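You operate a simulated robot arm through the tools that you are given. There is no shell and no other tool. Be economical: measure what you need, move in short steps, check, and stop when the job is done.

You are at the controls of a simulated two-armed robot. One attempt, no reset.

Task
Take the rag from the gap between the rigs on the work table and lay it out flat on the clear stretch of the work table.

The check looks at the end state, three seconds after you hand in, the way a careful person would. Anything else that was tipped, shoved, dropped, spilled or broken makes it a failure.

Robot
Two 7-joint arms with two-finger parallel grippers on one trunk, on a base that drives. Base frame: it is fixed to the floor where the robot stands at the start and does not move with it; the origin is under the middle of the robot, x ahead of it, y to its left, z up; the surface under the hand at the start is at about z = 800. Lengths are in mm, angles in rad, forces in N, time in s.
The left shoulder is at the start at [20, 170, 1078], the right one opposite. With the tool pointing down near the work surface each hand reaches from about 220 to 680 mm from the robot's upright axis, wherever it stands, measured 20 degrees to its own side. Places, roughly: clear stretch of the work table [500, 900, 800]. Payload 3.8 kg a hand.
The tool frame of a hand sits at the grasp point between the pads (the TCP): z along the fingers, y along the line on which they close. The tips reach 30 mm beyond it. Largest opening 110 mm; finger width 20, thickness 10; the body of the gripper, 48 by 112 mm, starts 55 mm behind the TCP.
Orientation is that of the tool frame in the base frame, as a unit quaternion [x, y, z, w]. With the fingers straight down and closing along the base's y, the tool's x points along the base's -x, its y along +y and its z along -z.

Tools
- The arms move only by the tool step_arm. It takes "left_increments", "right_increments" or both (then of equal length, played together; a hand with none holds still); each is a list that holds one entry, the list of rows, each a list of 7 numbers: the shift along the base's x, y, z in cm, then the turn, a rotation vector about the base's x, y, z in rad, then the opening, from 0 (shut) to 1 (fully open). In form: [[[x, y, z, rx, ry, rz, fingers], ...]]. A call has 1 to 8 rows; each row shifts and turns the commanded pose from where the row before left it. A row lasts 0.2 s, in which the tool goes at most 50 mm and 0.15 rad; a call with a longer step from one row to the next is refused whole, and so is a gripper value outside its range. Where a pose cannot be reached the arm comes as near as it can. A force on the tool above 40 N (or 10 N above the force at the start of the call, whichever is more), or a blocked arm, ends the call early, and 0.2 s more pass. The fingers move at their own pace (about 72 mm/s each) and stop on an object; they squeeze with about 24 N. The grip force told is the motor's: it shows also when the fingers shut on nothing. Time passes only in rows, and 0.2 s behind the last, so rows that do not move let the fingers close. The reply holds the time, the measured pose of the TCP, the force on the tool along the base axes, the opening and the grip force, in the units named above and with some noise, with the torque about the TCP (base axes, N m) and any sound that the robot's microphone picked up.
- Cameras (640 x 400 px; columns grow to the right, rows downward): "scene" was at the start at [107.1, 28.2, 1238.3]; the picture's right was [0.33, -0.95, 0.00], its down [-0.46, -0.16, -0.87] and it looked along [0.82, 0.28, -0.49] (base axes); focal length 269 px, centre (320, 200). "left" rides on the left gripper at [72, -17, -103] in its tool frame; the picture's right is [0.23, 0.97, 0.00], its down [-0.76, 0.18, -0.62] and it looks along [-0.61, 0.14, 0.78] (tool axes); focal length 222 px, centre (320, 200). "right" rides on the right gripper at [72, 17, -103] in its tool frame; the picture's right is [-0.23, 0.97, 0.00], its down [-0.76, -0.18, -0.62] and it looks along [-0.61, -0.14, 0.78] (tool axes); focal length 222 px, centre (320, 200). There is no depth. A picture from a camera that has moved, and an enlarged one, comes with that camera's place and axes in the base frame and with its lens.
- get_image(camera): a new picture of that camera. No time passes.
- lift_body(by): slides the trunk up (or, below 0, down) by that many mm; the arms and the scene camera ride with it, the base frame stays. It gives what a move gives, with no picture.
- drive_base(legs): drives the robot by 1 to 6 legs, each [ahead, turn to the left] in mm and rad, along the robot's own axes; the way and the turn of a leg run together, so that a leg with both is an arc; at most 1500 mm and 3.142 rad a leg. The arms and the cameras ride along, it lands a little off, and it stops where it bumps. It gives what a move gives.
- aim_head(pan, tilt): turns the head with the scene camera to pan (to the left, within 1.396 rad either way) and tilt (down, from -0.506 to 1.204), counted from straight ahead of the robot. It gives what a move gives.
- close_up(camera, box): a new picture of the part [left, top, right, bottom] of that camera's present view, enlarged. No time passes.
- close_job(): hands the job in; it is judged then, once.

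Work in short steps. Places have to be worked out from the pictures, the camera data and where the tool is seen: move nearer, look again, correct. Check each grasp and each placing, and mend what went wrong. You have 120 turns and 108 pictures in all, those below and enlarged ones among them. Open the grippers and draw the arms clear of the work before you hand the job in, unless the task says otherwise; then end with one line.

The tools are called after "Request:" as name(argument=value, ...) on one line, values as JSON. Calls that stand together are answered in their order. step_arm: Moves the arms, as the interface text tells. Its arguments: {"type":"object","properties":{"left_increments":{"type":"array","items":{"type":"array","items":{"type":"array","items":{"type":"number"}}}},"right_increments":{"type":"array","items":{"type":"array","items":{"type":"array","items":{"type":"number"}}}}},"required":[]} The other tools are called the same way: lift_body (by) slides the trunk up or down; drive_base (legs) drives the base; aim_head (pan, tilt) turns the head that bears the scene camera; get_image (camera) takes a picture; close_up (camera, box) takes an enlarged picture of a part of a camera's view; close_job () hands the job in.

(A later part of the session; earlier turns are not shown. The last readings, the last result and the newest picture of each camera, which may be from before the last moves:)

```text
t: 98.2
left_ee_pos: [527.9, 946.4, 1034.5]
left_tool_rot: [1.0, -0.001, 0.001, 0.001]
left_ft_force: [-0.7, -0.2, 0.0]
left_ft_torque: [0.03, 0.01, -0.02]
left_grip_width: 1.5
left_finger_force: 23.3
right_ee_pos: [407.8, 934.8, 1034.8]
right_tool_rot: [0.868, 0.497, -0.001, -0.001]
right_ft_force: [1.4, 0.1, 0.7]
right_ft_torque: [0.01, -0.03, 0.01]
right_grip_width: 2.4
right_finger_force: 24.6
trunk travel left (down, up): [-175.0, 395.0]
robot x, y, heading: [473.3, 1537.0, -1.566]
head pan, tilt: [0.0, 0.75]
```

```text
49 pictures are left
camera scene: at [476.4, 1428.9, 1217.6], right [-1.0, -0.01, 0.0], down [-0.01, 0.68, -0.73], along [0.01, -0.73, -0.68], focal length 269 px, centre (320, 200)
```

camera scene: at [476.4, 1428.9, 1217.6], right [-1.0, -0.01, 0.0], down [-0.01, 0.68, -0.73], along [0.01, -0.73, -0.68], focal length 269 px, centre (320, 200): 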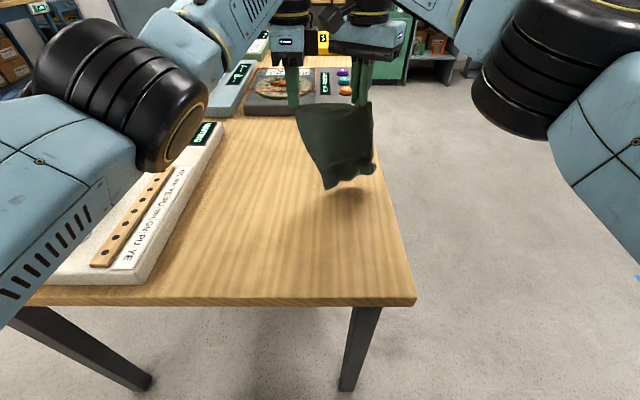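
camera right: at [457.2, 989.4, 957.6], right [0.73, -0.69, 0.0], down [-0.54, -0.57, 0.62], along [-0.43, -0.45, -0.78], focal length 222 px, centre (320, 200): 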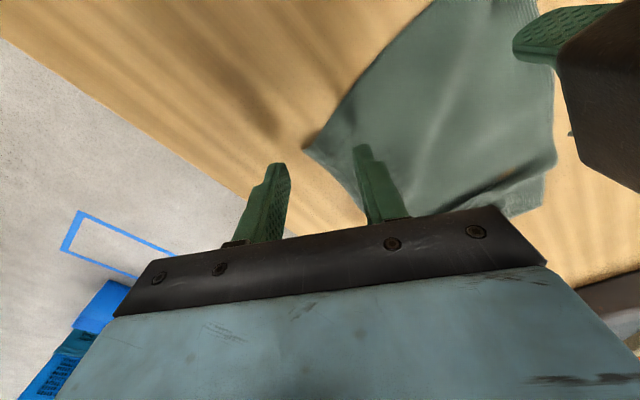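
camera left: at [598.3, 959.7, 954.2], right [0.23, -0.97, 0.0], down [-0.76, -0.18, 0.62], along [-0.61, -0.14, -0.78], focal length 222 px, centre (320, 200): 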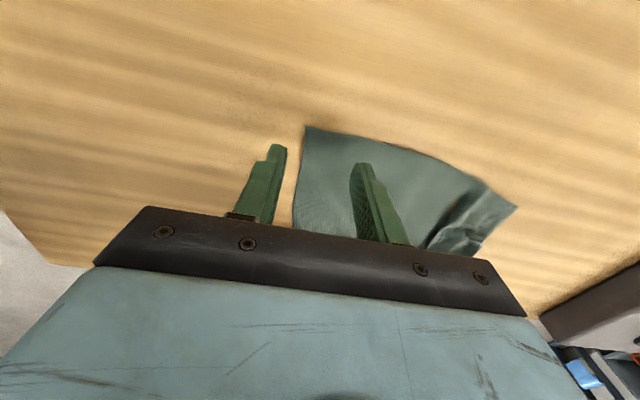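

The rag hangs from both corners. I lift a bit more and look at it closely.

Request:
step_arm(left_increments=[[[0.1, 0, 3, 0, 0, 0, 0], [0.1, 0, 3, 0, 0, 0, 0], [0.1, 0, 0, 0, 0, 0, 0], [0, 0, 0, 0, 0, 0, 0]]], right_increments=[[[-0.1, 0.3, 3, 0, 0, 0, 0], [-0.1, 0.3, 3, 0, 0, 0, 0], [-0.1, 0.3, 0, 0, 0, 0, 0], [0, 0, 0, 0, 0, 0, 0]]])

Request:
close_up(camera="scene", box=[260, 60, 420, 190])

Request:
get_image(camera="left")

```text
t: 99.2
left_ee_pos: [534.1, 952.0, 1081.4]
left_tool_rot: [1.0, -0.004, -0.002, 0.0]
left_ft_force: [-20.2, 0.8, 0.7]
left_ft_torque: [0.03, 0.58, -0.04]
left_grip_width: 1.5
left_finger_force: 24.1
left hand out of reach, approached as far as the arm can: row 2
right_ee_pos: [404.7, 947.9, 1082.1]
right_tool_rot: [0.867, 0.499, 0.001, 0.0]
right_ft_force: [20.5, -0.7, -0.2]
right_ft_torque: [0.0, -0.59, -0.23]
right_grip_width: 2.6
right_finger_force: 23.6
right hand out of reach, approached as far as the arm can: row 2
trunk travel left (down, up): [-175.0, 395.0]
robot x, y, heading: [475.4, 1533.0, -1.563]
head pan, tilt: [0.0, 0.75]
```

```text
3.08 times, centred on (340, 125) of scene
camera zoom: at [476.6, 1427.7, 1217.5], right [-1.0, -0.01, 0.0], down [-0.01, 0.68, -0.73], along [0.01, -0.73, -0.68], focal length 828 px, centre (258, 431)
```

zoom: 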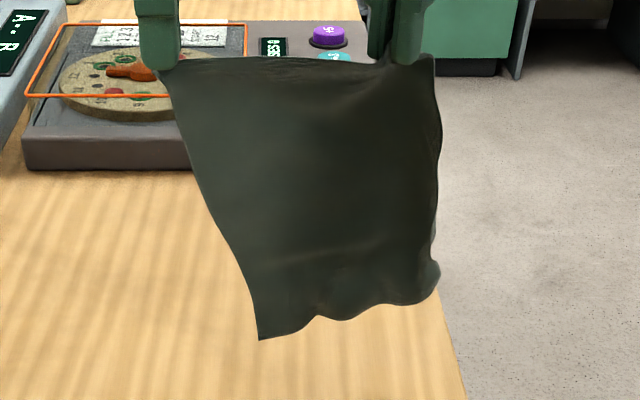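

```text
47 pictures are left
camera left: at [605.6, 968.4, 1184.9], right [0.22, -0.97, 0.0], down [-0.76, -0.17, 0.63], along [-0.61, -0.14, -0.78], focal length 222 px, centre (320, 200)
```

left: 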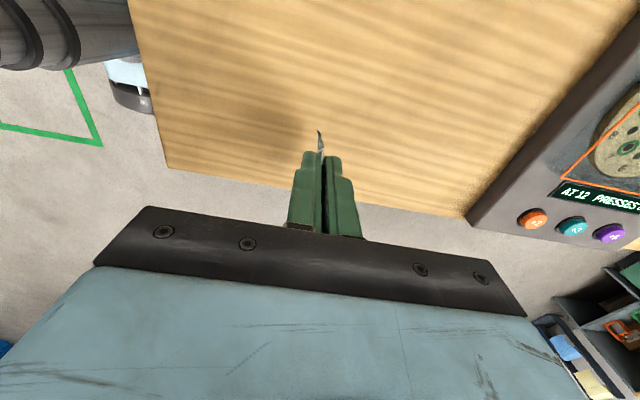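

It unfolded well, but tension is too high (20 N). I ease it, then move forward and down so the bottom edge comes near the table at y ≈ 880.

Request:
step_arm(left_increments=[[[-0.2, 0, -1, 0, 0, 0, 0], [-0.15, -0.5, -1, 0, 0, 0, 0], [0, -1.5, -1, 0, 0, 0, 0], [0, -1.5, -1, 0, 0, 0, 0], [0, -1.5, -0.5, 0, 0, 0, 0], [0, -1.5, -0.5, 0, 0, 0, 0], [0, 0, 0, 0, 0, 0, 0]]], right_increments=[[[0.1, 0, -1, 0, 0, 0, 0], [0.1, -0.5, -1, 0, 0, 0, 0], [0, -1.5, -1, 0, 0, 0, 0], [0, -1.5, -1, 0, 0, 0, 0], [0, -1.5, -0.5, 0, 0, 0, 0], [0, -1.5, -0.5, 0, 0, 0, 0], [0, 0, 0, 0, 0, 0, 0]]])

Request:
get_image(camera="scene")

```text
t: 100.8
left_ee_pos: [544.8, 931.8, 1024.2]
left_tool_rot: [1.0, -0.006, -0.003, 0.0]
left_ft_force: [-34.9, 1.5, 2.3]
left_ft_torque: [0.07, 1.0, -0.04]
left_grip_width: 1.7
left_finger_force: 24.2
left hand out of reach, approached as far as the arm can: row 3, 4, 5, 6
right_ee_pos: [396.6, 927.5, 1032.8]
right_tool_rot: [0.866, 0.501, 0.003, -0.001]
right_ft_force: [33.6, -1.5, -1.8]
right_ft_torque: [-0.05, -1.0, -0.33]
right_grip_width: 4.0
right_finger_force: 24.7
right hand out of reach, approached as far as the arm can: row 3, 4, 5, 6
trunk travel left (down, up): [-175.0, 395.0]
robot x, y, heading: [476.8, 1534.8, -1.561]
head pan, tilt: [0.0, 0.75]
```

```text
46 pictures are left
camera scene: at [476.4, 1427.9, 1217.5], right [-1.0, -0.01, 0.0], down [-0.01, 0.68, -0.73], along [0.01, -0.73, -0.68], focal length 269 px, centre (320, 200)
```

scene: 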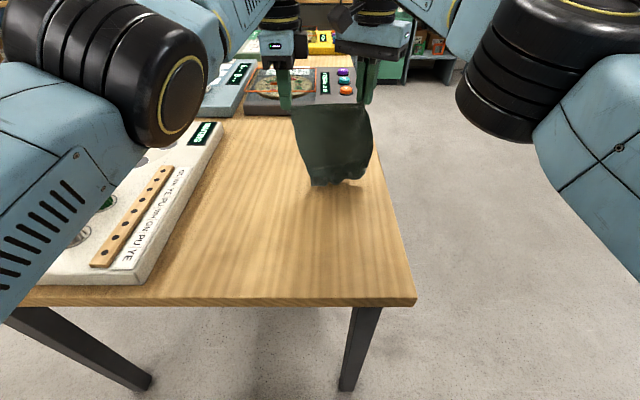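

The hands were pulled apart at the reach limit. I bring them back to the natural spacing at once, then raise the trunk to gain reach.

Request:
step_arm(left_increments=[[[-0.6, 0.8, 0, 0, 0, 0, 0], [-0.5, 0.8, 0, 0, 0, 0, 0], [0, 0, 0, 0, 0, 0, 0]]], right_increments=[[[0.6, 1.0, -0.4, 0, 0, 0, 0], [0.5, 1.0, -0.4, 0, 0, 0, 0], [0, 0, 0, 0, 0, 0, 0]]])

Request:
lift_body(by=120)

Request:
close_up(camera="scene", box=[240, 60, 420, 220])

```text
t: 101.6
left_ee_pos: [536.2, 937.0, 1027.2]
left_tool_rot: [1.0, 0.001, 0.001, -0.001]
left_ft_force: [-3.4, 0.4, -0.9]
left_ft_torque: [0.01, 0.07, 0.02]
left_grip_width: 1.7
left_finger_force: 24.7
left hand out of reach, approached as far as the arm can: row 1, 2
right_ee_pos: [401.5, 946.6, 1024.4]
right_tool_rot: [0.869, 0.495, -0.001, -0.003]
right_ft_force: [3.7, -0.2, -0.5]
right_ft_torque: [-0.02, -0.04, 0.0]
right_grip_width: 2.0
right_finger_force: 24.0
trunk travel left (down, up): [-175.0, 395.0]
robot x, y, heading: [473.0, 1530.2, -1.564]
head pan, tilt: [0.0, 0.75]
```

```text
t: 103.1
left_ee_pos: [535.7, 936.5, 1146.1]
left_tool_rot: [1.0, 0.0, 0.001, -0.001]
left_ft_force: [-0.3, 0.1, -0.4]
left_ft_torque: [0.05, 0.04, -0.01]
left_grip_width: 1.8
left_finger_force: 24.0
right_ee_pos: [402.9, 946.1, 1144.4]
right_tool_rot: [0.868, 0.497, -0.001, -0.002]
right_ft_force: [0.1, 0.8, -0.1]
right_ft_torque: [0.0, 0.01, 0.0]
right_grip_width: 2.0
right_finger_force: 23.5
trunk travel left (down, up): [-295.0, 275.0]
robot x, y, heading: [475.4, 1531.0, -1.564]
head pan, tilt: [0.0, 0.75]
```

```text
2.50 times, centred on (330, 140) of scene
camera zoom: at [476.2, 1427.9, 1337.4], right [-1.0, -0.01, 0.0], down [-0.01, 0.68, -0.73], along [0.01, -0.73, -0.68], focal length 672 px, centre (295, 350)
```

zoom: 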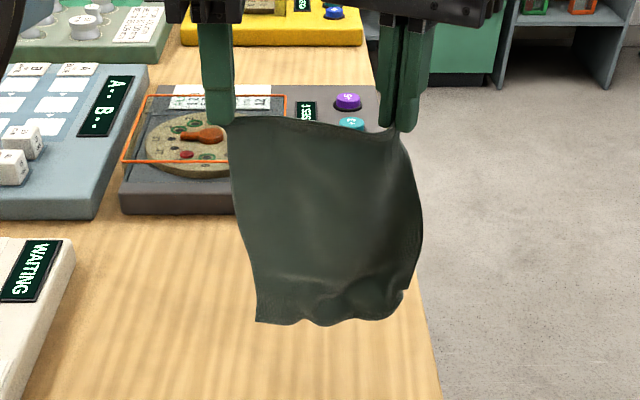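

Good, nearly no tension now, and still held. I lower and move forward together.

Request:
step_arm(left_increments=[[[0, 0, -3, 0, 0, 0, 0], [0, -0.4, -3, 0, 0, 0, 0], [0, -1.2, -2.5, 0, 0, 0, 0], [0, -1.5, -1.5, 0, 0, 0, 0], [0, -1.5, -1, 0, 0, 0, 0], [0, -1, -0.5, 0, 0, 0, 0]]], right_increments=[[[0, -0.3, -3, 0, 0, 0, 0], [0, -0.8, -3, 0, 0, 0, 0], [0, -1.5, -2.5, 0, 0, 0, 0], [0, -1.5, -1.5, 0, 0, 0, 0], [0, -1.5, -1, 0, 0, 0, 0], [0, -1, -0.5, 0, 0, 0, 0]]])

Request:
get_image(camera="left")

Request:
close_up(camera="scene", box=[240, 60, 420, 220])

```text
t: 104.5
left_ee_pos: [541.9, 916.1, 1035.5]
left_tool_rot: [1.0, -0.002, -0.002, 0.0]
left_ft_force: [-14.8, 1.3, -0.9]
left_ft_torque: [0.02, 0.36, -0.01]
left_grip_width: 1.7
left_finger_force: 23.6
left hand out of reach, approached as far as the arm can: row 1, 3, 4, 5, 6
right_ee_pos: [399.3, 911.0, 1032.4]
right_tool_rot: [0.867, 0.499, 0.001, -0.001]
right_ft_force: [13.9, -0.3, 1.5]
right_ft_torque: [0.0, -0.4, -0.14]
right_grip_width: 2.4
right_finger_force: 24.0
right hand out of reach, approached as far as the arm can: row 4, 5, 6
trunk travel left (down, up): [-295.0, 275.0]
robot x, y, heading: [474.5, 1535.3, -1.565]
head pan, tilt: [0.0, 0.75]
```

```text
44 pictures are left
camera left: at [613.3, 934.0, 1139.1], right [0.22, -0.97, 0.0], down [-0.76, -0.17, 0.63], along [-0.61, -0.14, -0.78], focal length 222 px, centre (320, 200)
```

left: 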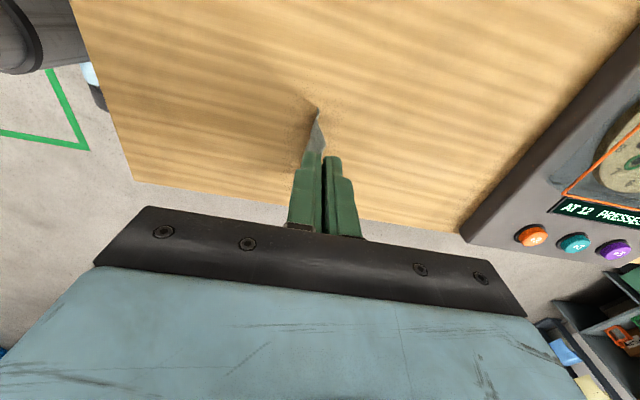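

```text
2.50 times, centred on (330, 140) of scene
camera zoom: at [476.0, 1428.4, 1337.6], right [-1.0, -0.01, 0.0], down [-0.01, 0.68, -0.73], along [0.01, -0.73, -0.68], focal length 672 px, centre (295, 350)
```

zoom: 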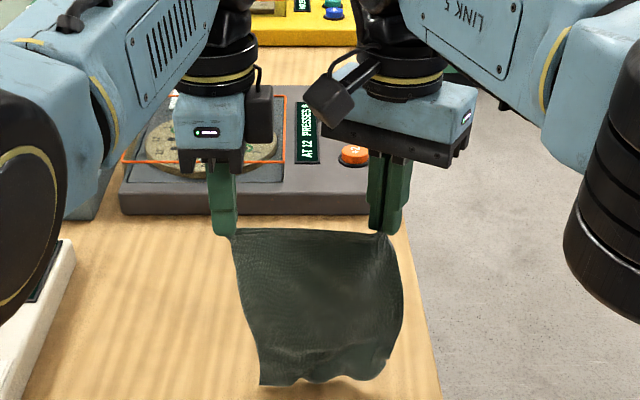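

The bottom edge hangs straight below at z ≈ 855. I ease the spacing, let it touch, and begin the arc toward the robot.

Request:
step_arm(left_increments=[[[-0.3, 0, -2, 0, 0, 0, 0], [-0.2, 0, -2.5, 0, 0, 0, 0], [0, 2.5, -1.7, 0, 0, 0, 0], [0, 3.3, -1.5, 0, 0, 0, 0], [0, 3.2, -2.0, 0, 0, 0, 0], [0, 0, 0, 0, 0, 0, 0]]], right_increments=[[[0.2, 0.3, -1.8, 0, 0, 0, 0], [0.1, 0, -2.4, 0, 0, 0, 0], [0, 2.5, -1.7, 0, 0, 0, 0], [0, 3.3, -1.5, 0, 0, 0, 0], [0, 3.2, -2.0, 0, 0, 0, 0], [0, 0, 0, 0, 0, 0, 0]]])

Request:
get_image(camera="left")

Request:
close_up(camera="scene", box=[240, 100, 420, 260])

```text
t: 105.9
left_ee_pos: [538.1, 1007.3, 936.9]
left_tool_rot: [1.0, -0.001, 0.0, -0.001]
left_ft_force: [-4.0, 0.4, -0.2]
left_ft_torque: [0.02, 0.12, -0.02]
left_grip_width: 1.8
left_finger_force: 24.1
right_ee_pos: [399.5, 1004.6, 937.5]
right_tool_rot: [0.868, 0.497, 0.0, -0.001]
right_ft_force: [5.8, -0.5, 0.7]
right_ft_torque: [0.0, -0.1, 0.01]
right_grip_width: 2.1
right_finger_force: 24.4
trunk travel left (down, up): [-295.0, 275.0]
robot x, y, heading: [475.6, 1537.7, -1.562]
head pan, tilt: [0.0, 0.75]
```

```text
42 pictures are left
camera left: at [608.4, 1023.7, 1040.9], right [0.23, -0.97, 0.0], down [-0.76, -0.18, 0.62], along [-0.61, -0.14, -0.78], focal length 222 px, centre (320, 200)
```

left: 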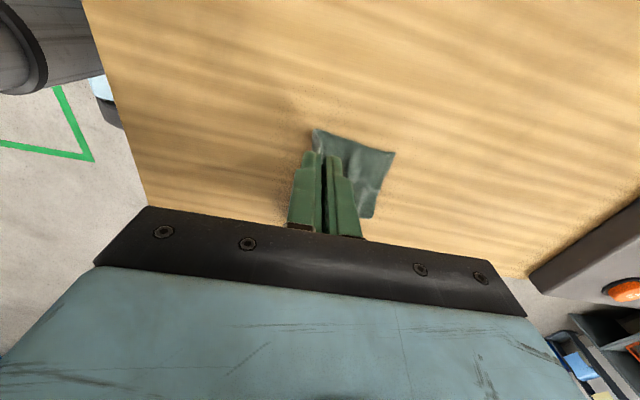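

```text
2.50 times, centred on (330, 180) of scene
camera zoom: at [476.3, 1427.8, 1337.5], right [-1.0, -0.01, 0.0], down [-0.01, 0.68, -0.73], along [0.01, -0.73, -0.68], focal length 672 px, centre (295, 250)
```

zoom: 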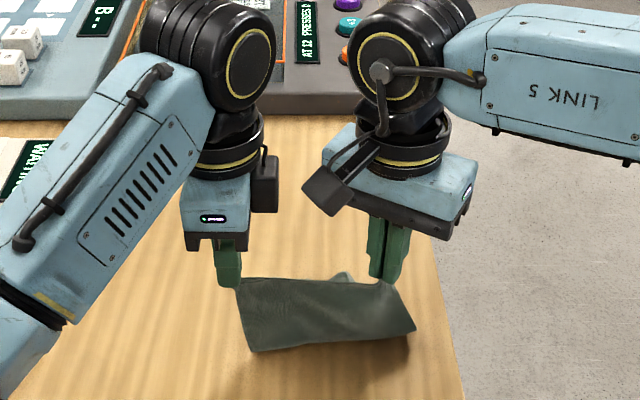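

There is some slack belly; the free end lies at y ≈ 913. I draw back first to tighten, then continue down.

Request:
step_arm(left_increments=[[[0, 2.0, 0, 0, 0, 0, 0], [0, 2.2, 0, 0, 0, 0, 0], [0, 1.8, -2.0, 0, 0, 0, 0], [0, 1.4, -2.4, 0, 0, 0, 0], [0, 1.0, -2.4, 0, 0, 0, 0], [0, 0.7, -2.0, 0, 0, 0, 0], [0, 0.5, -1.2, 0, 0, 0, 0], [0, 0, 0, 0, 0, 0, 0]]], right_increments=[[[0, 2.2, 0, 0, 0, 0, 0], [0, 2.2, 0, 0, 0, 0, 0], [0, 1.8, -2.0, 0, 0, 0, 0], [0, 1.4, -2.4, 0, 0, 0, 0], [0, 1.0, -2.4, 0, 0, 0, 0], [0, 0.7, -2.0, 0, 0, 0, 0], [0, 0.5, -1.2, 0, 0, 0, 0], [0, 0, 0, 0, 0, 0, 0]]])

Request:
get_image(camera="left")

Request:
get_image(camera="right")

Request:
close_up(camera="scene", box=[240, 140, 420, 300])

```text
t: 107.7
left_ee_pos: [538.6, 1102.5, 837.5]
left_tool_rot: [1.0, 0.0, -0.001, -0.001]
left_ft_force: [-6.6, 0.2, -0.2]
left_ft_torque: [0.02, 0.18, 0.02]
left_grip_width: 1.7
left_finger_force: 24.5
right_ee_pos: [399.0, 1102.4, 838.0]
right_tool_rot: [0.867, 0.498, -0.001, -0.001]
right_ft_force: [6.6, -1.4, 0.5]
right_ft_torque: [-0.01, -0.23, -0.07]
right_grip_width: 2.2
right_finger_force: 23.3
trunk travel left (down, up): [-295.0, 275.0]
robot x, y, heading: [475.0, 1533.7, -1.565]
head pan, tilt: [0.0, 0.75]
```

```text
40 pictures are left
camera left: at [609.6, 1119.9, 941.5], right [0.23, -0.97, 0.0], down [-0.76, -0.18, 0.62], along [-0.61, -0.14, -0.78], focal length 222 px, centre (320, 200)
```

left: 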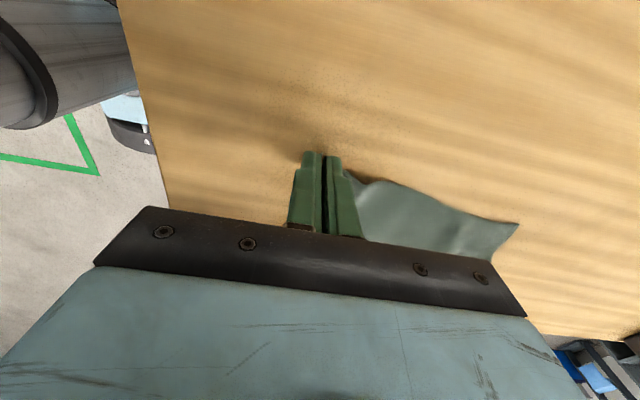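

```text
39 pictures are left
camera right: at [451.9, 1155.7, 941.8], right [0.73, -0.69, 0.0], down [-0.54, -0.57, 0.62], along [-0.43, -0.45, -0.78], focal length 222 px, centre (320, 200)
```

right: 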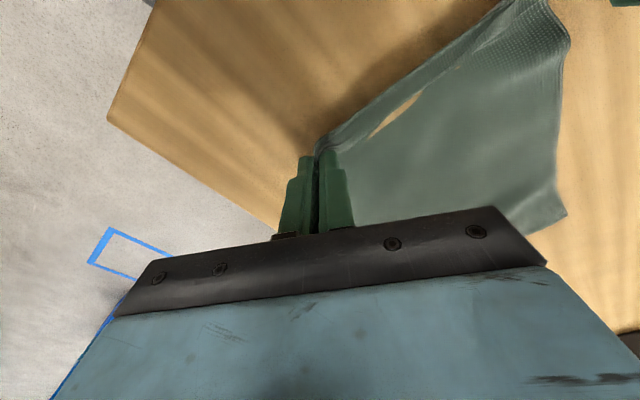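

```text
2.50 times, centred on (330, 220) of scene
camera zoom: at [476.3, 1428.1, 1337.6], right [-1.0, -0.01, 0.0], down [-0.01, 0.68, -0.73], along [0.01, -0.73, -0.68], focal length 672 px, centre (295, 150)
```

zoom: 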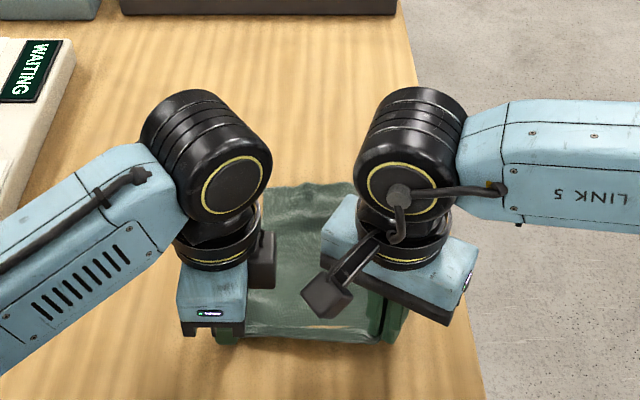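

The rag is laid out. I ease the tension, lower the last 5 mm and open the fingers a little, then rise.

Request:
step_arm(left_increments=[[[-0.15, 0, -0.3, 0, 0, 0, 0], [-0.1, 0, -0.3, 0, 0, 0, 0], [0, 0, 0, 0, 0, 0, 0.05], [0, 0, 0, 0, 0, 0, 0.1], [0, 0, 0, 0, 0, 0, 0.15], [0, 0, 0, 0, 0, 0, 0.15]]], right_increments=[[[0.15, 0, -0.3, 0, 0, 0, 0], [0.1, 0, -0.3, 0, 0, 0, 0], [0, 0, 0, 0, 0, 0, 0.05], [0, 0, 0, 0, 0, 0, 0.1], [0, 0, 0, 0, 0, 0, 0.15], [0, 0, 0, 0, 0, 0, 0.15]]])

Request:
step_arm(left_increments=[[[0, 0, 0.5, 0, 0, 0, 0.2], [0, 0, 1.5, 0, 0, 0, 0.2], [0, 0, 3, 0, 0, 0, 0.2], [0, 0, 4, 0, 0, 0, 0.2], [0, 0, 4, 0, 0, 0, 0.2], [1, 0, 3, 0, 0, 0, 0.2], [3, 0, 2, 0, 0, 0, 0.2]]], right_increments=[[[0, 0, 0.5, 0, 0, 0, 0.2], [0, 0, 1.5, 0, 0, 0, 0.2], [0, 0, 3, 0, 0, 0, 0.2], [0, 0, 4, 0, 0, 0, 0.2], [0, 0, 4, 0, 0, 0, 0.2], [-1, 0, 3, 0, 0, 0, 0.2], [-3, 0, 2, 0, 0, 0, 0.2]]])

Request:
get_image(camera="left")

Request:
get_image(camera="right")

Request:
close_up(camera="scene", box=[240, 140, 420, 300])

```text
t: 109.1
left_ee_pos: [536.8, 1103.5, 832.5]
left_tool_rot: [1.0, -0.001, 0.001, -0.001]
left_ft_force: [-0.9, -0.2, -0.7]
left_ft_torque: [0.01, 0.02, -0.02]
left_grip_width: 16.4
left_finger_force: 0.0
right_ee_pos: [401.1, 1100.3, 833.9]
right_tool_rot: [0.867, 0.498, -0.001, -0.001]
right_ft_force: [-1.0, -0.4, 3.8]
right_ft_torque: [-0.04, -0.01, 0.02]
right_grip_width: 15.9
right_finger_force: 0.0
trunk travel left (down, up): [-295.0, 275.0]
robot x, y, heading: [474.0, 1533.1, -1.565]
head pan, tilt: [0.0, 0.75]
```

```text
t: 110.7
left_ee_pos: [577.7, 1104.0, 1014.0]
left_tool_rot: [1.0, -0.001, 0.0, -0.001]
left_ft_force: [0.2, -0.2, -0.5]
left_ft_torque: [0.0, 0.0, 0.01]
left_grip_width: 22.2
left_finger_force: 0.0
right_ee_pos: [361.1, 1103.2, 1011.5]
right_tool_rot: [0.867, 0.498, -0.002, -0.002]
right_ft_force: [0.2, 1.0, 1.0]
right_ft_torque: [0.02, -0.01, -0.03]
right_grip_width: 21.9
right_finger_force: 0.1
trunk travel left (down, up): [-295.0, 275.0]
robot x, y, heading: [474.0, 1530.3, -1.56]
head pan, tilt: [0.0, 0.75]
```

```text
37 pictures are left
camera left: at [648.9, 1120.0, 1117.9], right [0.23, -0.97, 0.0], down [-0.76, -0.18, 0.62], along [-0.61, -0.14, -0.78], focal length 222 px, centre (320, 200)
```

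left: 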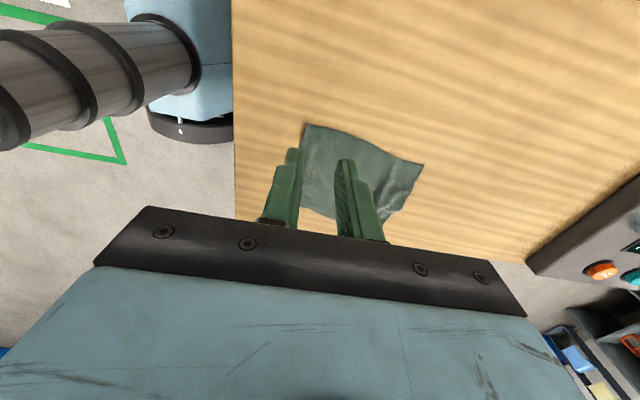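

```text
36 pictures are left
camera right: at [413.4, 1157.2, 1115.3], right [0.73, -0.69, 0.0], down [-0.54, -0.57, 0.62], along [-0.43, -0.45, -0.78], focal length 222 px, centre (320, 200)
```

right: 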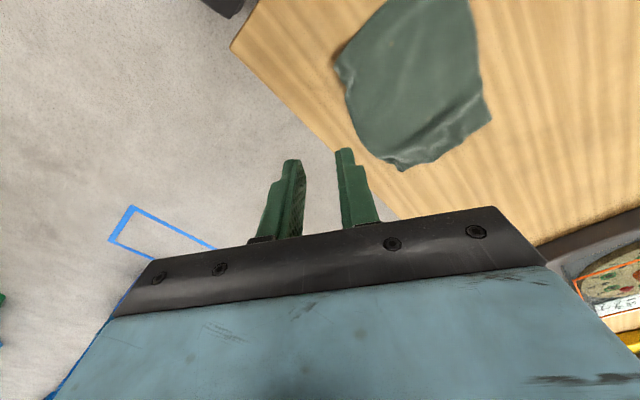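

```text
2.50 times, centred on (330, 220) of scene
camera zoom: at [476.2, 1428.6, 1337.6], right [-1.0, -0.01, 0.0], down [-0.01, 0.68, -0.73], along [0.01, -0.73, -0.68], focal length 672 px, centre (295, 150)
```

zoom: 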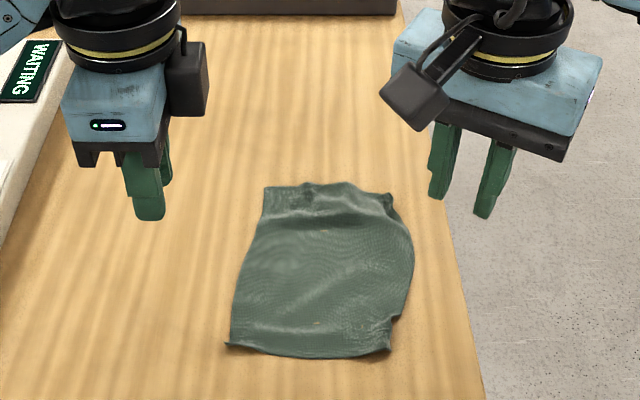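

Much flatter. I enlarge it to judge.

Request:
close_up(camera="scene", box=[295, 185, 365, 245])

Request:
close_up(camera="right", box=[320, 0, 500, 180])

Request:
close_up(camera="left", box=[280, 100, 440, 230])

```text
6.67 times, centred on (330, 215) of scene
camera zoom: at [476.2, 1428.6, 1337.6], right [-1.0, -0.01, 0.0], down [-0.01, 0.68, -0.73], along [0.01, -0.73, -0.68], focal length 1793 px, centre (253, 100)
```

zoom: 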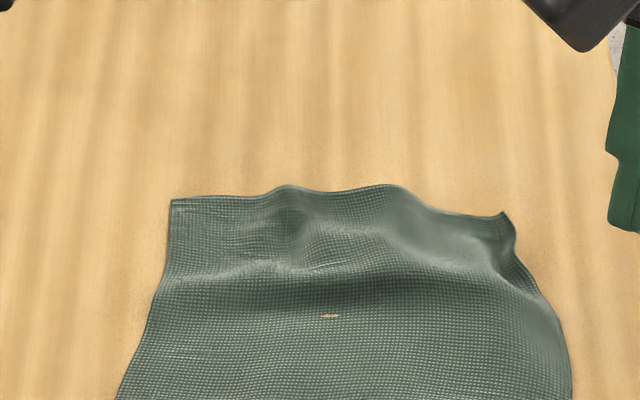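

```text
2.22 times, centred on (410, 90) of right
camera zoom: at [413.4, 1157.2, 1115.3], right [0.73, -0.69, 0.0], down [-0.54, -0.57, 0.62], along [-0.43, -0.45, -0.78], focal length 494 px, centre (120, 444)
```

zoom: 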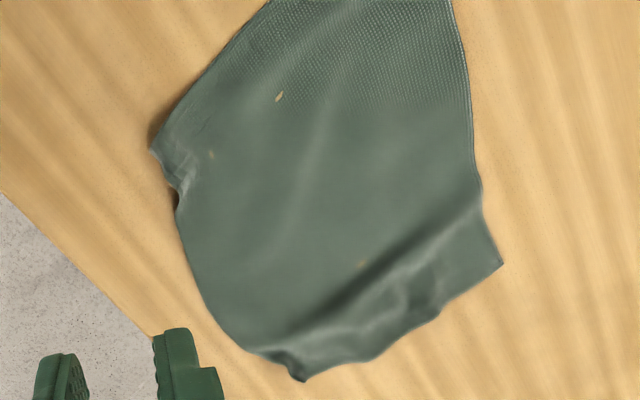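

```text
3.08 times, centred on (360, 165) of left
camera zoom: at [648.9, 1120.0, 1117.9], right [0.23, -0.97, 0.0], down [-0.76, -0.18, 0.62], along [-0.61, -0.14, -0.78], focal length 684 px, centre (197, 308)
```

zoom: 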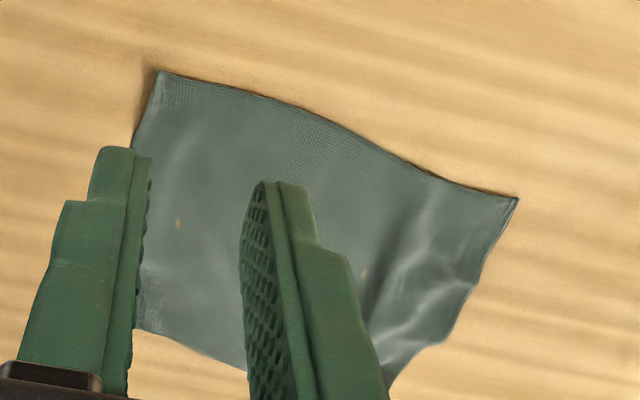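

All four corners are out and there are no folds, only low waves (about 10 mm) at the far end. I try a gentle smoothing: the left hand, closed, touches the strip beyond the ridge and pulls it outward about 12 mm.

Request:
step_arm(left_increments=[[[-1.7, -2.8, 0, 0, 0, 0, 0], [-1.7, -2.8, 0, 0, 0, 0, 0], [-1.7, -2.8, 0, 0, 0, 0, 0], [-1.7, -2.8, -1, 0, 0, 0, 0], [-1.7, -2.8, -3, 0, 0, 0, 0], [-1.7, -2.6, -3, 0, 0, 0, 0], [0, 0, -4, 0, 0, 0, 0], [0, 0, -4, 0, 0, 0, 0]]])

Request:
get_image(camera="left")

Request:
close_up(camera="scene", box=[260, 150, 400, 250])

```text
t: 112.5
left_ee_pos: [483.2, 954.1, 866.5]
left_tool_rot: [1.0, -0.002, -0.001, 0.0]
left_ft_force: [-0.6, 0.9, -0.1]
left_ft_torque: [0.02, 0.03, 0.0]
left_grip_width: 0.0
left_finger_force: 23.9
left hand out of reach, approached as far as the arm can: row 6, 8
right_ee_pos: [360.8, 1102.1, 1011.2]
right_tool_rot: [0.868, 0.496, -0.001, -0.002]
right_ft_force: [0.3, 0.3, 0.5]
right_ft_torque: [-0.01, 0.01, 0.0]
right_grip_width: 22.1
right_finger_force: 0.1
trunk travel left (down, up): [-295.0, 275.0]
robot x, y, heading: [473.7, 1530.3, -1.563]
head pan, tilt: [0.0, 0.75]
```

```text
31 pictures are left
camera left: at [553.8, 971.4, 970.0], right [0.22, -0.97, 0.0], down [-0.76, -0.17, 0.62], along [-0.61, -0.14, -0.78], focal length 222 px, centre (320, 200)
```

left: 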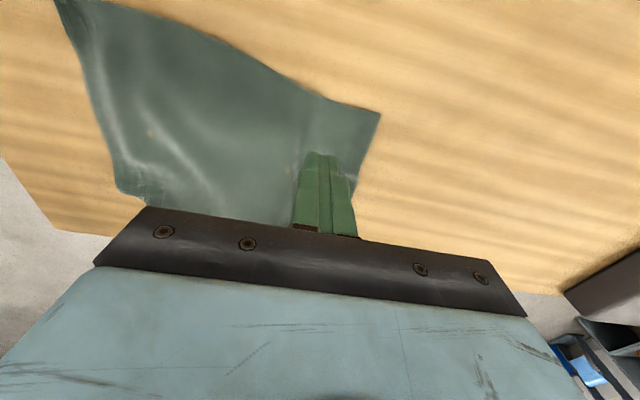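

```text
4.00 times, centred on (330, 200) of scene
camera zoom: at [476.9, 1427.6, 1337.5], right [-1.0, -0.01, 0.0], down [-0.01, 0.68, -0.73], along [0.01, -0.73, -0.68], focal length 1076 px, centre (280, 200)
```

zoom: 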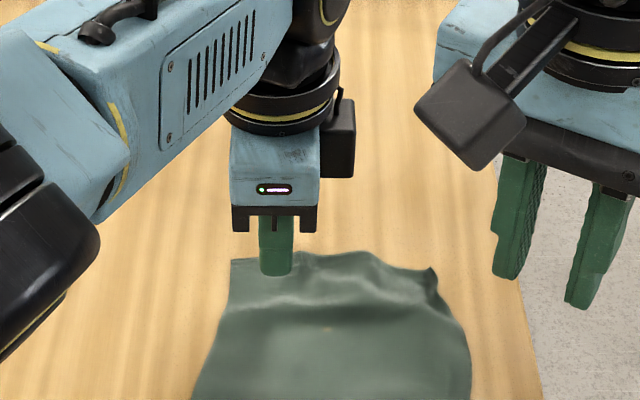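

The reach is short with the trunk raised; I lower the trunk 32 mm, which brings the tips to the cloth.

Request:
lift_body(by=-32)

Request:
step_arm(left_increments=[[[0, -0.4, -0.2, 0, 0, 0, 0], [0, -0.5, -0.1, 0, 0, 0, 0], [0, -0.5, 0, 0, 0, 0, 0], [0, 0, 0, 0, 0, 0, 0]]])

Request:
get_image(camera="left")

Request:
close_up(camera="scene", box=[260, 150, 400, 250])

```text
t: 113.3
left_ee_pos: [484.5, 955.2, 834.1]
left_tool_rot: [1.0, -0.001, 0.0, -0.001]
left_ft_force: [0.3, 0.6, -0.2]
left_ft_torque: [0.0, 0.0, 0.02]
left_grip_width: 0.2
left_finger_force: 23.8
right_ee_pos: [361.3, 1101.5, 979.0]
right_tool_rot: [0.868, 0.497, 0.0, -0.002]
right_ft_force: [0.1, 0.1, 0.5]
right_ft_torque: [0.05, 0.0, -0.02]
right_grip_width: 22.2
right_finger_force: 0.0
trunk travel left (down, up): [-263.0, 307.0]
robot x, y, heading: [474.7, 1533.4, -1.559]
head pan, tilt: [0.0, 0.75]
```

```text
t: 114.3
left_ee_pos: [481.5, 955.2, 834.9]
left_tool_rot: [1.0, -0.001, -0.001, 0.0]
left_ft_force: [-0.7, 0.2, 0.0]
left_ft_torque: [0.02, 0.02, 0.0]
left_grip_width: 0.0
left_finger_force: 23.7
left hand out of reach, approached as far as the arm can: row 1, 2, 3
right_ee_pos: [360.5, 1101.5, 977.5]
right_tool_rot: [0.868, 0.497, 0.0, -0.001]
right_ft_force: [-0.2, 0.0, 0.5]
right_ft_torque: [-0.01, -0.01, -0.03]
right_grip_width: 22.3
right_finger_force: 0.0
trunk travel left (down, up): [-263.0, 307.0]
robot x, y, heading: [473.7, 1533.2, -1.561]
head pan, tilt: [0.0, 0.75]
```

```text
29 pictures are left
camera left: at [553.5, 971.9, 938.5], right [0.23, -0.97, 0.0], down [-0.76, -0.18, 0.62], along [-0.61, -0.14, -0.78], focal length 222 px, centre (320, 200)
```

left: 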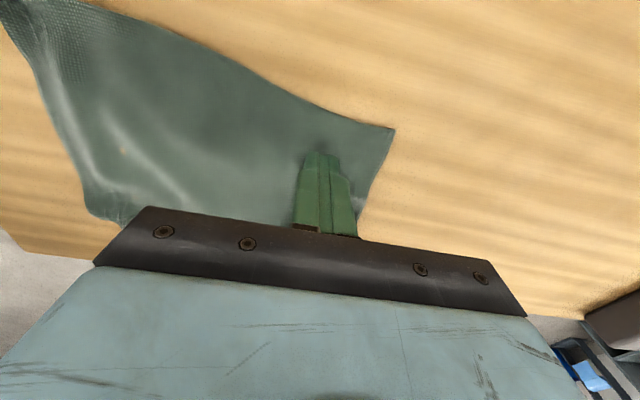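

```text
4.00 times, centred on (330, 200) of scene
camera zoom: at [476.3, 1428.1, 1305.5], right [-1.0, -0.01, 0.0], down [-0.01, 0.68, -0.73], along [0.01, -0.73, -0.68], focal length 1076 px, centre (280, 200)
```

zoom: 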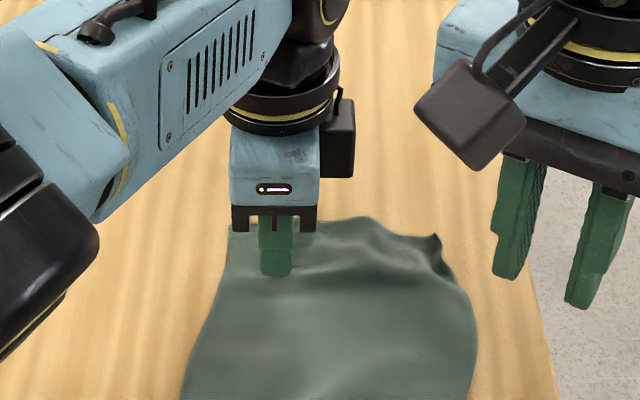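

The raised trunk limits the reach; I lift the hand and lower the trunk to its original height, then touch the cloth again.

Request:
step_arm(left_increments=[[[0, 0, 2.5, 0, 0, 0, 0], [0, 0, 2.5, 0, 0, 0, 0], [0, 0, 2.5, 0, 0, 0, 0], [0, 0, 2.5, 0, 0, 0, 0]]], right_increments=[[[0, 0, 2.5, 0, 0, 0, 0.2], [0, 0, 2.5, 0, 0, 0, 0.2], [0, 0, 2.5, 0, 0, 0, 0.2], [0, 0, 2.5, 0, 0, 0, 0.2]]])

Request:
lift_body(by=-88)

Request:
step_arm(left_increments=[[[-1.2, -1.2, -0.5, 0, 0, 0, 0], [0, 0, -0.5, 0, 0, 0, 0], [0, 0, -0.3, 0, 0, 0, 0], [0, 0, -0.2, 0, 0, 0, 0]]])

```text
t: 115.3
left_ee_pos: [477.2, 943.5, 933.3]
left_tool_rot: [1.0, 0.0, 0.001, -0.002]
left_ft_force: [-0.9, 0.2, -0.1]
left_ft_torque: [0.04, 0.05, 0.01]
left_grip_width: 0.0
left_finger_force: 24.1
left hand out of reach, approached as far as the arm can: row 2, 3
right_ee_pos: [363.7, 1103.2, 1078.9]
right_tool_rot: [0.868, 0.497, 0.0, -0.001]
right_ft_force: [-0.3, 1.7, -1.0]
right_ft_torque: [-0.02, -0.02, 0.02]
right_grip_width: 22.2
right_finger_force: 0.1
trunk travel left (down, up): [-263.0, 307.0]
robot x, y, heading: [472.1, 1528.8, -1.562]
head pan, tilt: [0.0, 0.75]
```

```text
t: 116.5
left_ee_pos: [477.3, 943.8, 845.4]
left_tool_rot: [1.0, -0.001, 0.001, -0.002]
left_ft_force: [0.4, -0.9, -0.5]
left_ft_torque: [-0.04, 0.01, 0.01]
left_grip_width: 0.0
left_finger_force: 24.1
right_ee_pos: [363.1, 1102.4, 990.6]
right_tool_rot: [0.868, 0.497, 0.0, -0.002]
right_ft_force: [0.1, 1.0, -0.5]
right_ft_torque: [-0.01, 0.01, -0.01]
right_grip_width: 21.8
right_finger_force: 0.1
trunk travel left (down, up): [-175.0, 395.0]
robot x, y, heading: [471.5, 1532.4, -1.566]
head pan, tilt: [0.0, 0.75]
```

```text
t: 117.5
left_ee_pos: [471.1, 945.0, 831.1]
left_tool_rot: [1.0, -0.001, 0.001, -0.001]
left_ft_force: [0.3, 0.5, 1.3]
left_ft_torque: [0.02, 0.0, -0.04]
left_grip_width: 0.1
left_finger_force: 24.0
left hand out of reach, approached as far as the arm can: row 1
right_ee_pos: [362.9, 1102.6, 990.7]
right_tool_rot: [0.868, 0.497, 0.0, -0.001]
right_ft_force: [-0.4, 0.6, 0.0]
right_ft_torque: [0.0, -0.01, 0.01]
right_grip_width: 22.1
right_finger_force: 0.0
trunk travel left (down, up): [-175.0, 395.0]
robot x, y, heading: [477.5, 1535.3, -1.561]
head pan, tilt: [0.0, 0.75]
```

The left hand touches the cloth at y ≈ 945 but is at its reach limit, so I press lightly and let the base make the 12 mm pull.

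Request:
step_arm(left_increments=[[[0, 0, -0.2, 0, 0, 0, 0], [0, 0, -0.1, 0, 0, 0, 0], [0, 0, 0, 0, 0, 0, 0]]])

Request:
drive_base(legs=[[14, 0]])

Request:
close_up(camera="scene", box=[260, 130, 400, 230])

Request:
get_image(camera="left")

```text
t: 118.3
left_ee_pos: [471.1, 945.1, 831.3]
left_tool_rot: [1.0, -0.001, 0.0, 0.001]
left_ft_force: [0.6, -1.4, 16.7]
left_ft_torque: [-0.02, 0.02, 0.0]
left_grip_width: 0.0
left_finger_force: 24.2
right_ee_pos: [361.9, 1102.6, 991.5]
right_tool_rot: [0.868, 0.496, 0.0, -0.001]
right_ft_force: [0.3, 0.1, -0.5]
right_ft_torque: [0.01, 0.02, 0.0]
right_grip_width: 22.4
right_finger_force: 0.1
trunk travel left (down, up): [-175.0, 395.0]
robot x, y, heading: [477.6, 1533.1, -1.561]
head pan, tilt: [0.0, 0.75]
```

```text
t: 119.0
left_ee_pos: [471.5, 931.0, 830.3]
left_tool_rot: [1.0, -0.001, 0.001, 0.001]
left_ft_force: [-2.6, -4.8, 21.9]
left_ft_torque: [-0.14, 0.07, -0.01]
left_grip_width: 0.2
left_finger_force: 23.9
right_ee_pos: [362.8, 1087.8, 990.2]
right_tool_rot: [0.868, 0.497, -0.001, -0.001]
right_ft_force: [0.1, 0.7, 0.0]
right_ft_torque: [0.04, 0.01, -0.01]
right_grip_width: 21.7
right_finger_force: 0.0
trunk travel left (down, up): [-175.0, 395.0]
robot x, y, heading: [473.3, 1516.3, -1.562]
head pan, tilt: [0.0, 0.75]
```

```text
4.00 times, centred on (330, 180) of scene
camera zoom: at [476.1, 1415.2, 1217.7], right [-1.0, -0.01, 0.0], down [-0.01, 0.68, -0.73], along [0.01, -0.73, -0.68], focal length 1076 px, centre (280, 280)
```

zoom: 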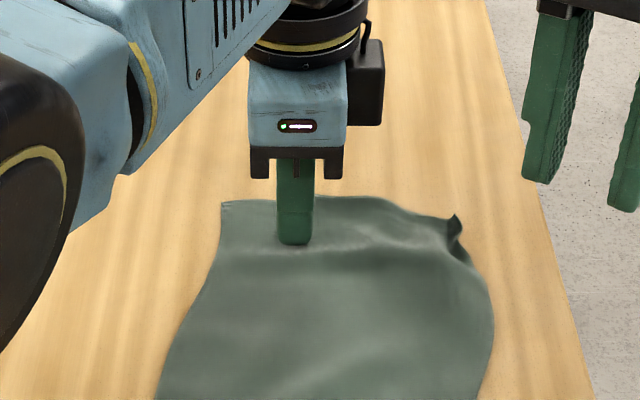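

```text
26 pictures are left
camera left: at [542.1, 948.2, 935.1], right [0.23, -0.97, 0.0], down [-0.76, -0.17, 0.62], along [-0.61, -0.14, -0.78], focal length 222 px, centre (320, 200)
```

left: 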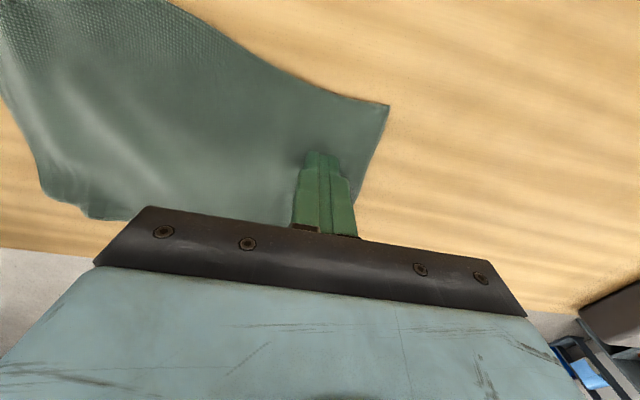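

The pull flattened the strip near the finger. I lift the hand off and look.

Request:
step_arm(left_increments=[[[0, 0, 1, 0, 0, 0, 0], [0, 0, 3, 0, 0, 0, 0], [0, 0, 4, 0, 0, 0, 0], [2, 2, 4, 0, 0, 0, 0], [4, 2, 2, 0, 0, 0, 0], [4, 2, 0, 0, 0, 0, 0]]])

Request:
close_up(camera="scene", box=[260, 145, 400, 245])

Request:
close_up(camera="left", box=[200, 50, 440, 220])

```text
t: 120.5
left_ee_pos: [546.4, 910.6, 982.4]
left_tool_rot: [1.0, -0.001, 0.001, 0.001]
left_ft_force: [-0.4, 0.2, 0.4]
left_ft_torque: [-0.01, 0.0, 0.0]
left_grip_width: 0.0
left_finger_force: 23.6
left hand out of reach, approached as far as the arm can: row 4, 5, 6
right_ee_pos: [363.4, 1087.9, 990.1]
right_tool_rot: [0.868, 0.497, 0.0, -0.002]
right_ft_force: [0.2, -0.2, -0.9]
right_ft_torque: [0.0, -0.04, -0.01]
right_grip_width: 22.1
right_finger_force: 0.0
trunk travel left (down, up): [-175.0, 395.0]
robot x, y, heading: [477.3, 1517.2, -1.563]
head pan, tilt: [0.0, 0.75]
```

```text
4.00 times, centred on (330, 195) of scene
camera zoom: at [476.7, 1413.7, 1217.5], right [-1.0, -0.01, 0.0], down [-0.01, 0.68, -0.73], along [0.01, -0.73, -0.68], focal length 1076 px, centre (280, 220)
```

zoom: 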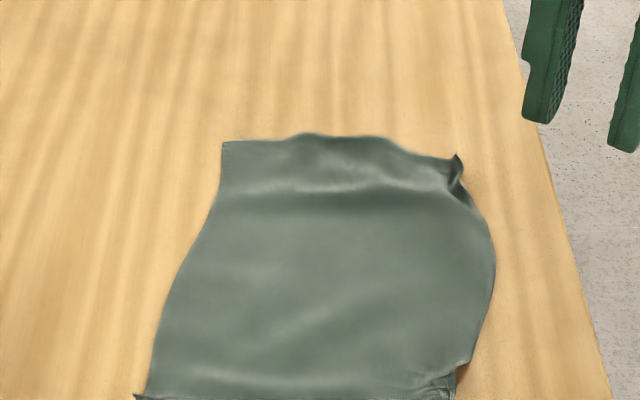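

```text
2.35 times, centred on (320, 135) of left
camera zoom: at [616.3, 927.4, 1085.7], right [0.23, -0.97, 0.0], down [-0.76, -0.18, 0.62], along [-0.61, -0.14, -0.78], focal length 523 px, centre (320, 353)
```

zoom: 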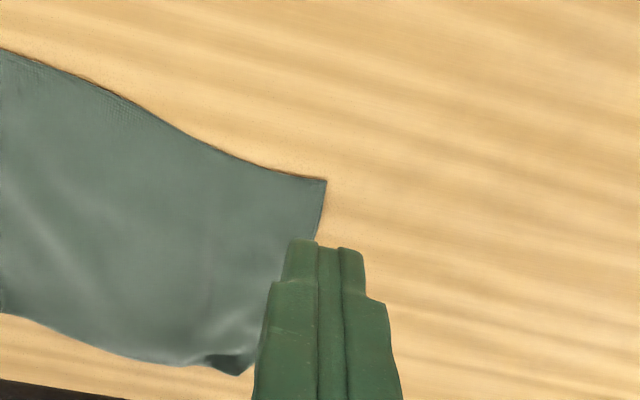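

Flatter now. The far-right corner still stands up a little, so I do the same light press and a short outward pull there with the right hand.

Request:
step_arm(left_increments=[[[2, 4, 1, 0, 0, 0, 0], [2, 4, 1, 0, 0, 0, 0], [1, 4, 1, 0, 0, 0, 0], [0, 0, 0, 0, 0, 0, 0], [0, 0, 0, 0, 0, 0, 0], [0, 0, 0, 0, 0, 0, 0], [0, 0, 0, 0, 0, 0, 0], [0, 0, 0, 0, 0, 0, 0]]], right_increments=[[[0.6, -2.5, 0, 0, 0, 0, 0], [0.6, -2.5, 0, 0, 0, 0, 0], [0.6, -2.5, 0, 0, 0, 0, 0], [0.7, -2.5, -2, 0, 0, 0, 0], [0.7, -2.5, -3, 0, 0, 0, 0], [0.7, -2.4, -3, 0, 0, 0, 0], [0.6, -0.7, -4, 0, 0, 0, 0], [0, 0, -2.2, 0, 0, 0, 0]]])

Request:
get_image(camera="right")

Request:
close_up(camera="scene", box=[260, 145, 400, 245])

```text
t: 122.2
left_ee_pos: [565.3, 916.7, 1034.7]
left_tool_rot: [1.0, -0.001, 0.001, 0.001]
left_ft_force: [-0.5, -0.2, -0.1]
left_ft_torque: [0.01, -0.03, -0.02]
left_grip_width: 0.0
left_finger_force: 24.1
left hand out of reach, approached as far as the arm can: row 1, 2, 3
right_ee_pos: [405.9, 931.2, 849.1]
right_tool_rot: [0.868, 0.497, 0.0, -0.001]
right_ft_force: [-0.3, -0.2, 0.7]
right_ft_torque: [0.01, 0.0, 0.01]
right_grip_width: 0.0
right_finger_force: 23.8
trunk travel left (down, up): [-175.0, 395.0]
robot x, y, heading: [476.2, 1521.9, -1.567]
head pan, tilt: [0.0, 0.75]
```

```text
23 pictures are left
camera right: at [458.8, 986.3, 951.8], right [0.73, -0.69, 0.0], down [-0.54, -0.57, 0.62], along [-0.43, -0.45, -0.78], focal length 222 px, centre (320, 200)
```

right: 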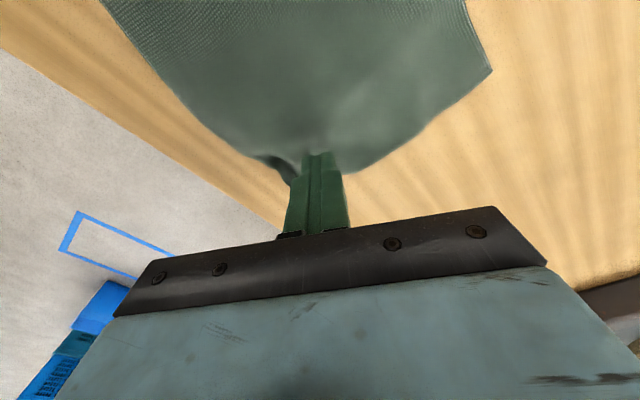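

```text
4.00 times, centred on (330, 195) of scene
camera zoom: at [476.2, 1413.8, 1217.5], right [-1.0, -0.01, 0.0], down [-0.01, 0.68, -0.73], along [0.01, -0.73, -0.68], focal length 1076 px, centre (280, 220)
```

zoom: 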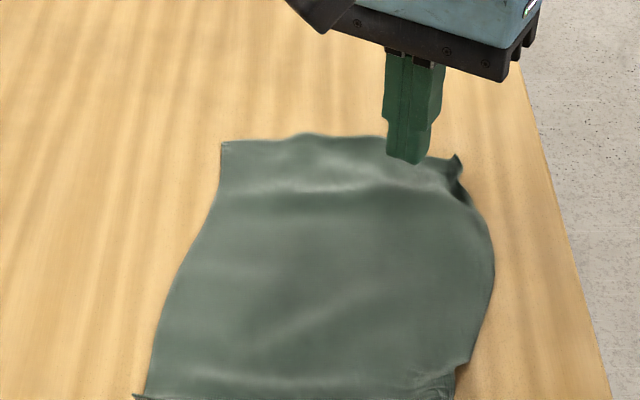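

The tip is just inside that corner. I lower until light contact and pull about 10 mm toward the corner.

Request:
step_arm(right_increments=[[[-0.3, 0.3, -1.0, 0, 0, 0, 0], [0, 0, -0.6, 0, 0, 0, 0], [0, 0, -0.3, 0, 0, 0, 0], [-0.4, -0.4, 0, 0, 0, 0, 0], [-0.4, -0.4, 0, 0, 0, 0, 0], [0, 0, 0, 0, 0, 0, 0]]])

Request:
step_arm(right_increments=[[[0, 0, 1, 0, 0, 0, 0], [0, 0.5, 3, 0, 0, 0, 0], [0, 1, 4, 0, 0, 0, 0], [-3, 2, 3, 0, 0, 0, 0], [-4, 2, 2, 0, 0, 0, 0]]])

Request:
close_up(camera="scene", box=[260, 145, 400, 265])

```text
t: 123.7
left_ee_pos: [565.1, 917.7, 1036.0]
left_tool_rot: [1.0, -0.002, 0.001, 0.002]
left_ft_force: [-0.2, 0.1, 0.3]
left_ft_torque: [-0.04, 0.01, 0.0]
left_grip_width: 0.2
left_finger_force: 24.1
right_ee_pos: [398.0, 926.6, 831.7]
right_tool_rot: [0.867, 0.498, -0.001, 0.0]
right_ft_force: [2.2, 1.9, 14.1]
right_ft_torque: [0.03, -0.11, 0.02]
right_grip_width: 0.0
right_finger_force: 23.7
trunk travel left (down, up): [-175.0, 395.0]
robot x, y, heading: [476.4, 1519.2, -1.56]
head pan, tilt: [0.0, 0.75]
```

```text
t: 124.8
left_ee_pos: [564.7, 916.3, 1036.4]
left_tool_rot: [1.0, -0.001, 0.001, 0.002]
left_ft_force: [-0.7, -1.3, -0.5]
left_ft_torque: [0.0, -0.02, 0.05]
left_grip_width: 0.0
left_finger_force: 24.4
right_ee_pos: [326.9, 981.6, 960.6]
right_tool_rot: [0.868, 0.497, 0.0, -0.001]
right_ft_force: [0.0, -0.7, 0.3]
right_ft_torque: [-0.04, -0.01, 0.02]
right_grip_width: 0.1
right_finger_force: 24.1
trunk travel left (down, up): [-175.0, 395.0]
robot x, y, heading: [470.1, 1516.3, -1.564]
head pan, tilt: [0.0, 0.75]
```

```text
3.33 times, centred on (330, 205) of scene
camera zoom: at [475.7, 1414.3, 1217.6], right [-1.0, -0.01, 0.0], down [-0.01, 0.68, -0.73], along [0.01, -0.73, -0.68], focal length 897 px, centre (287, 183)
```

zoom: 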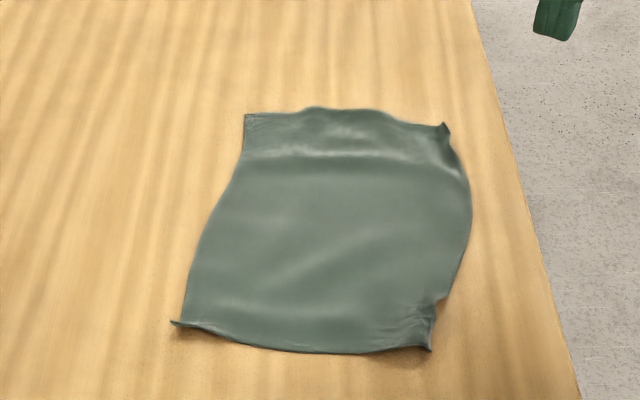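

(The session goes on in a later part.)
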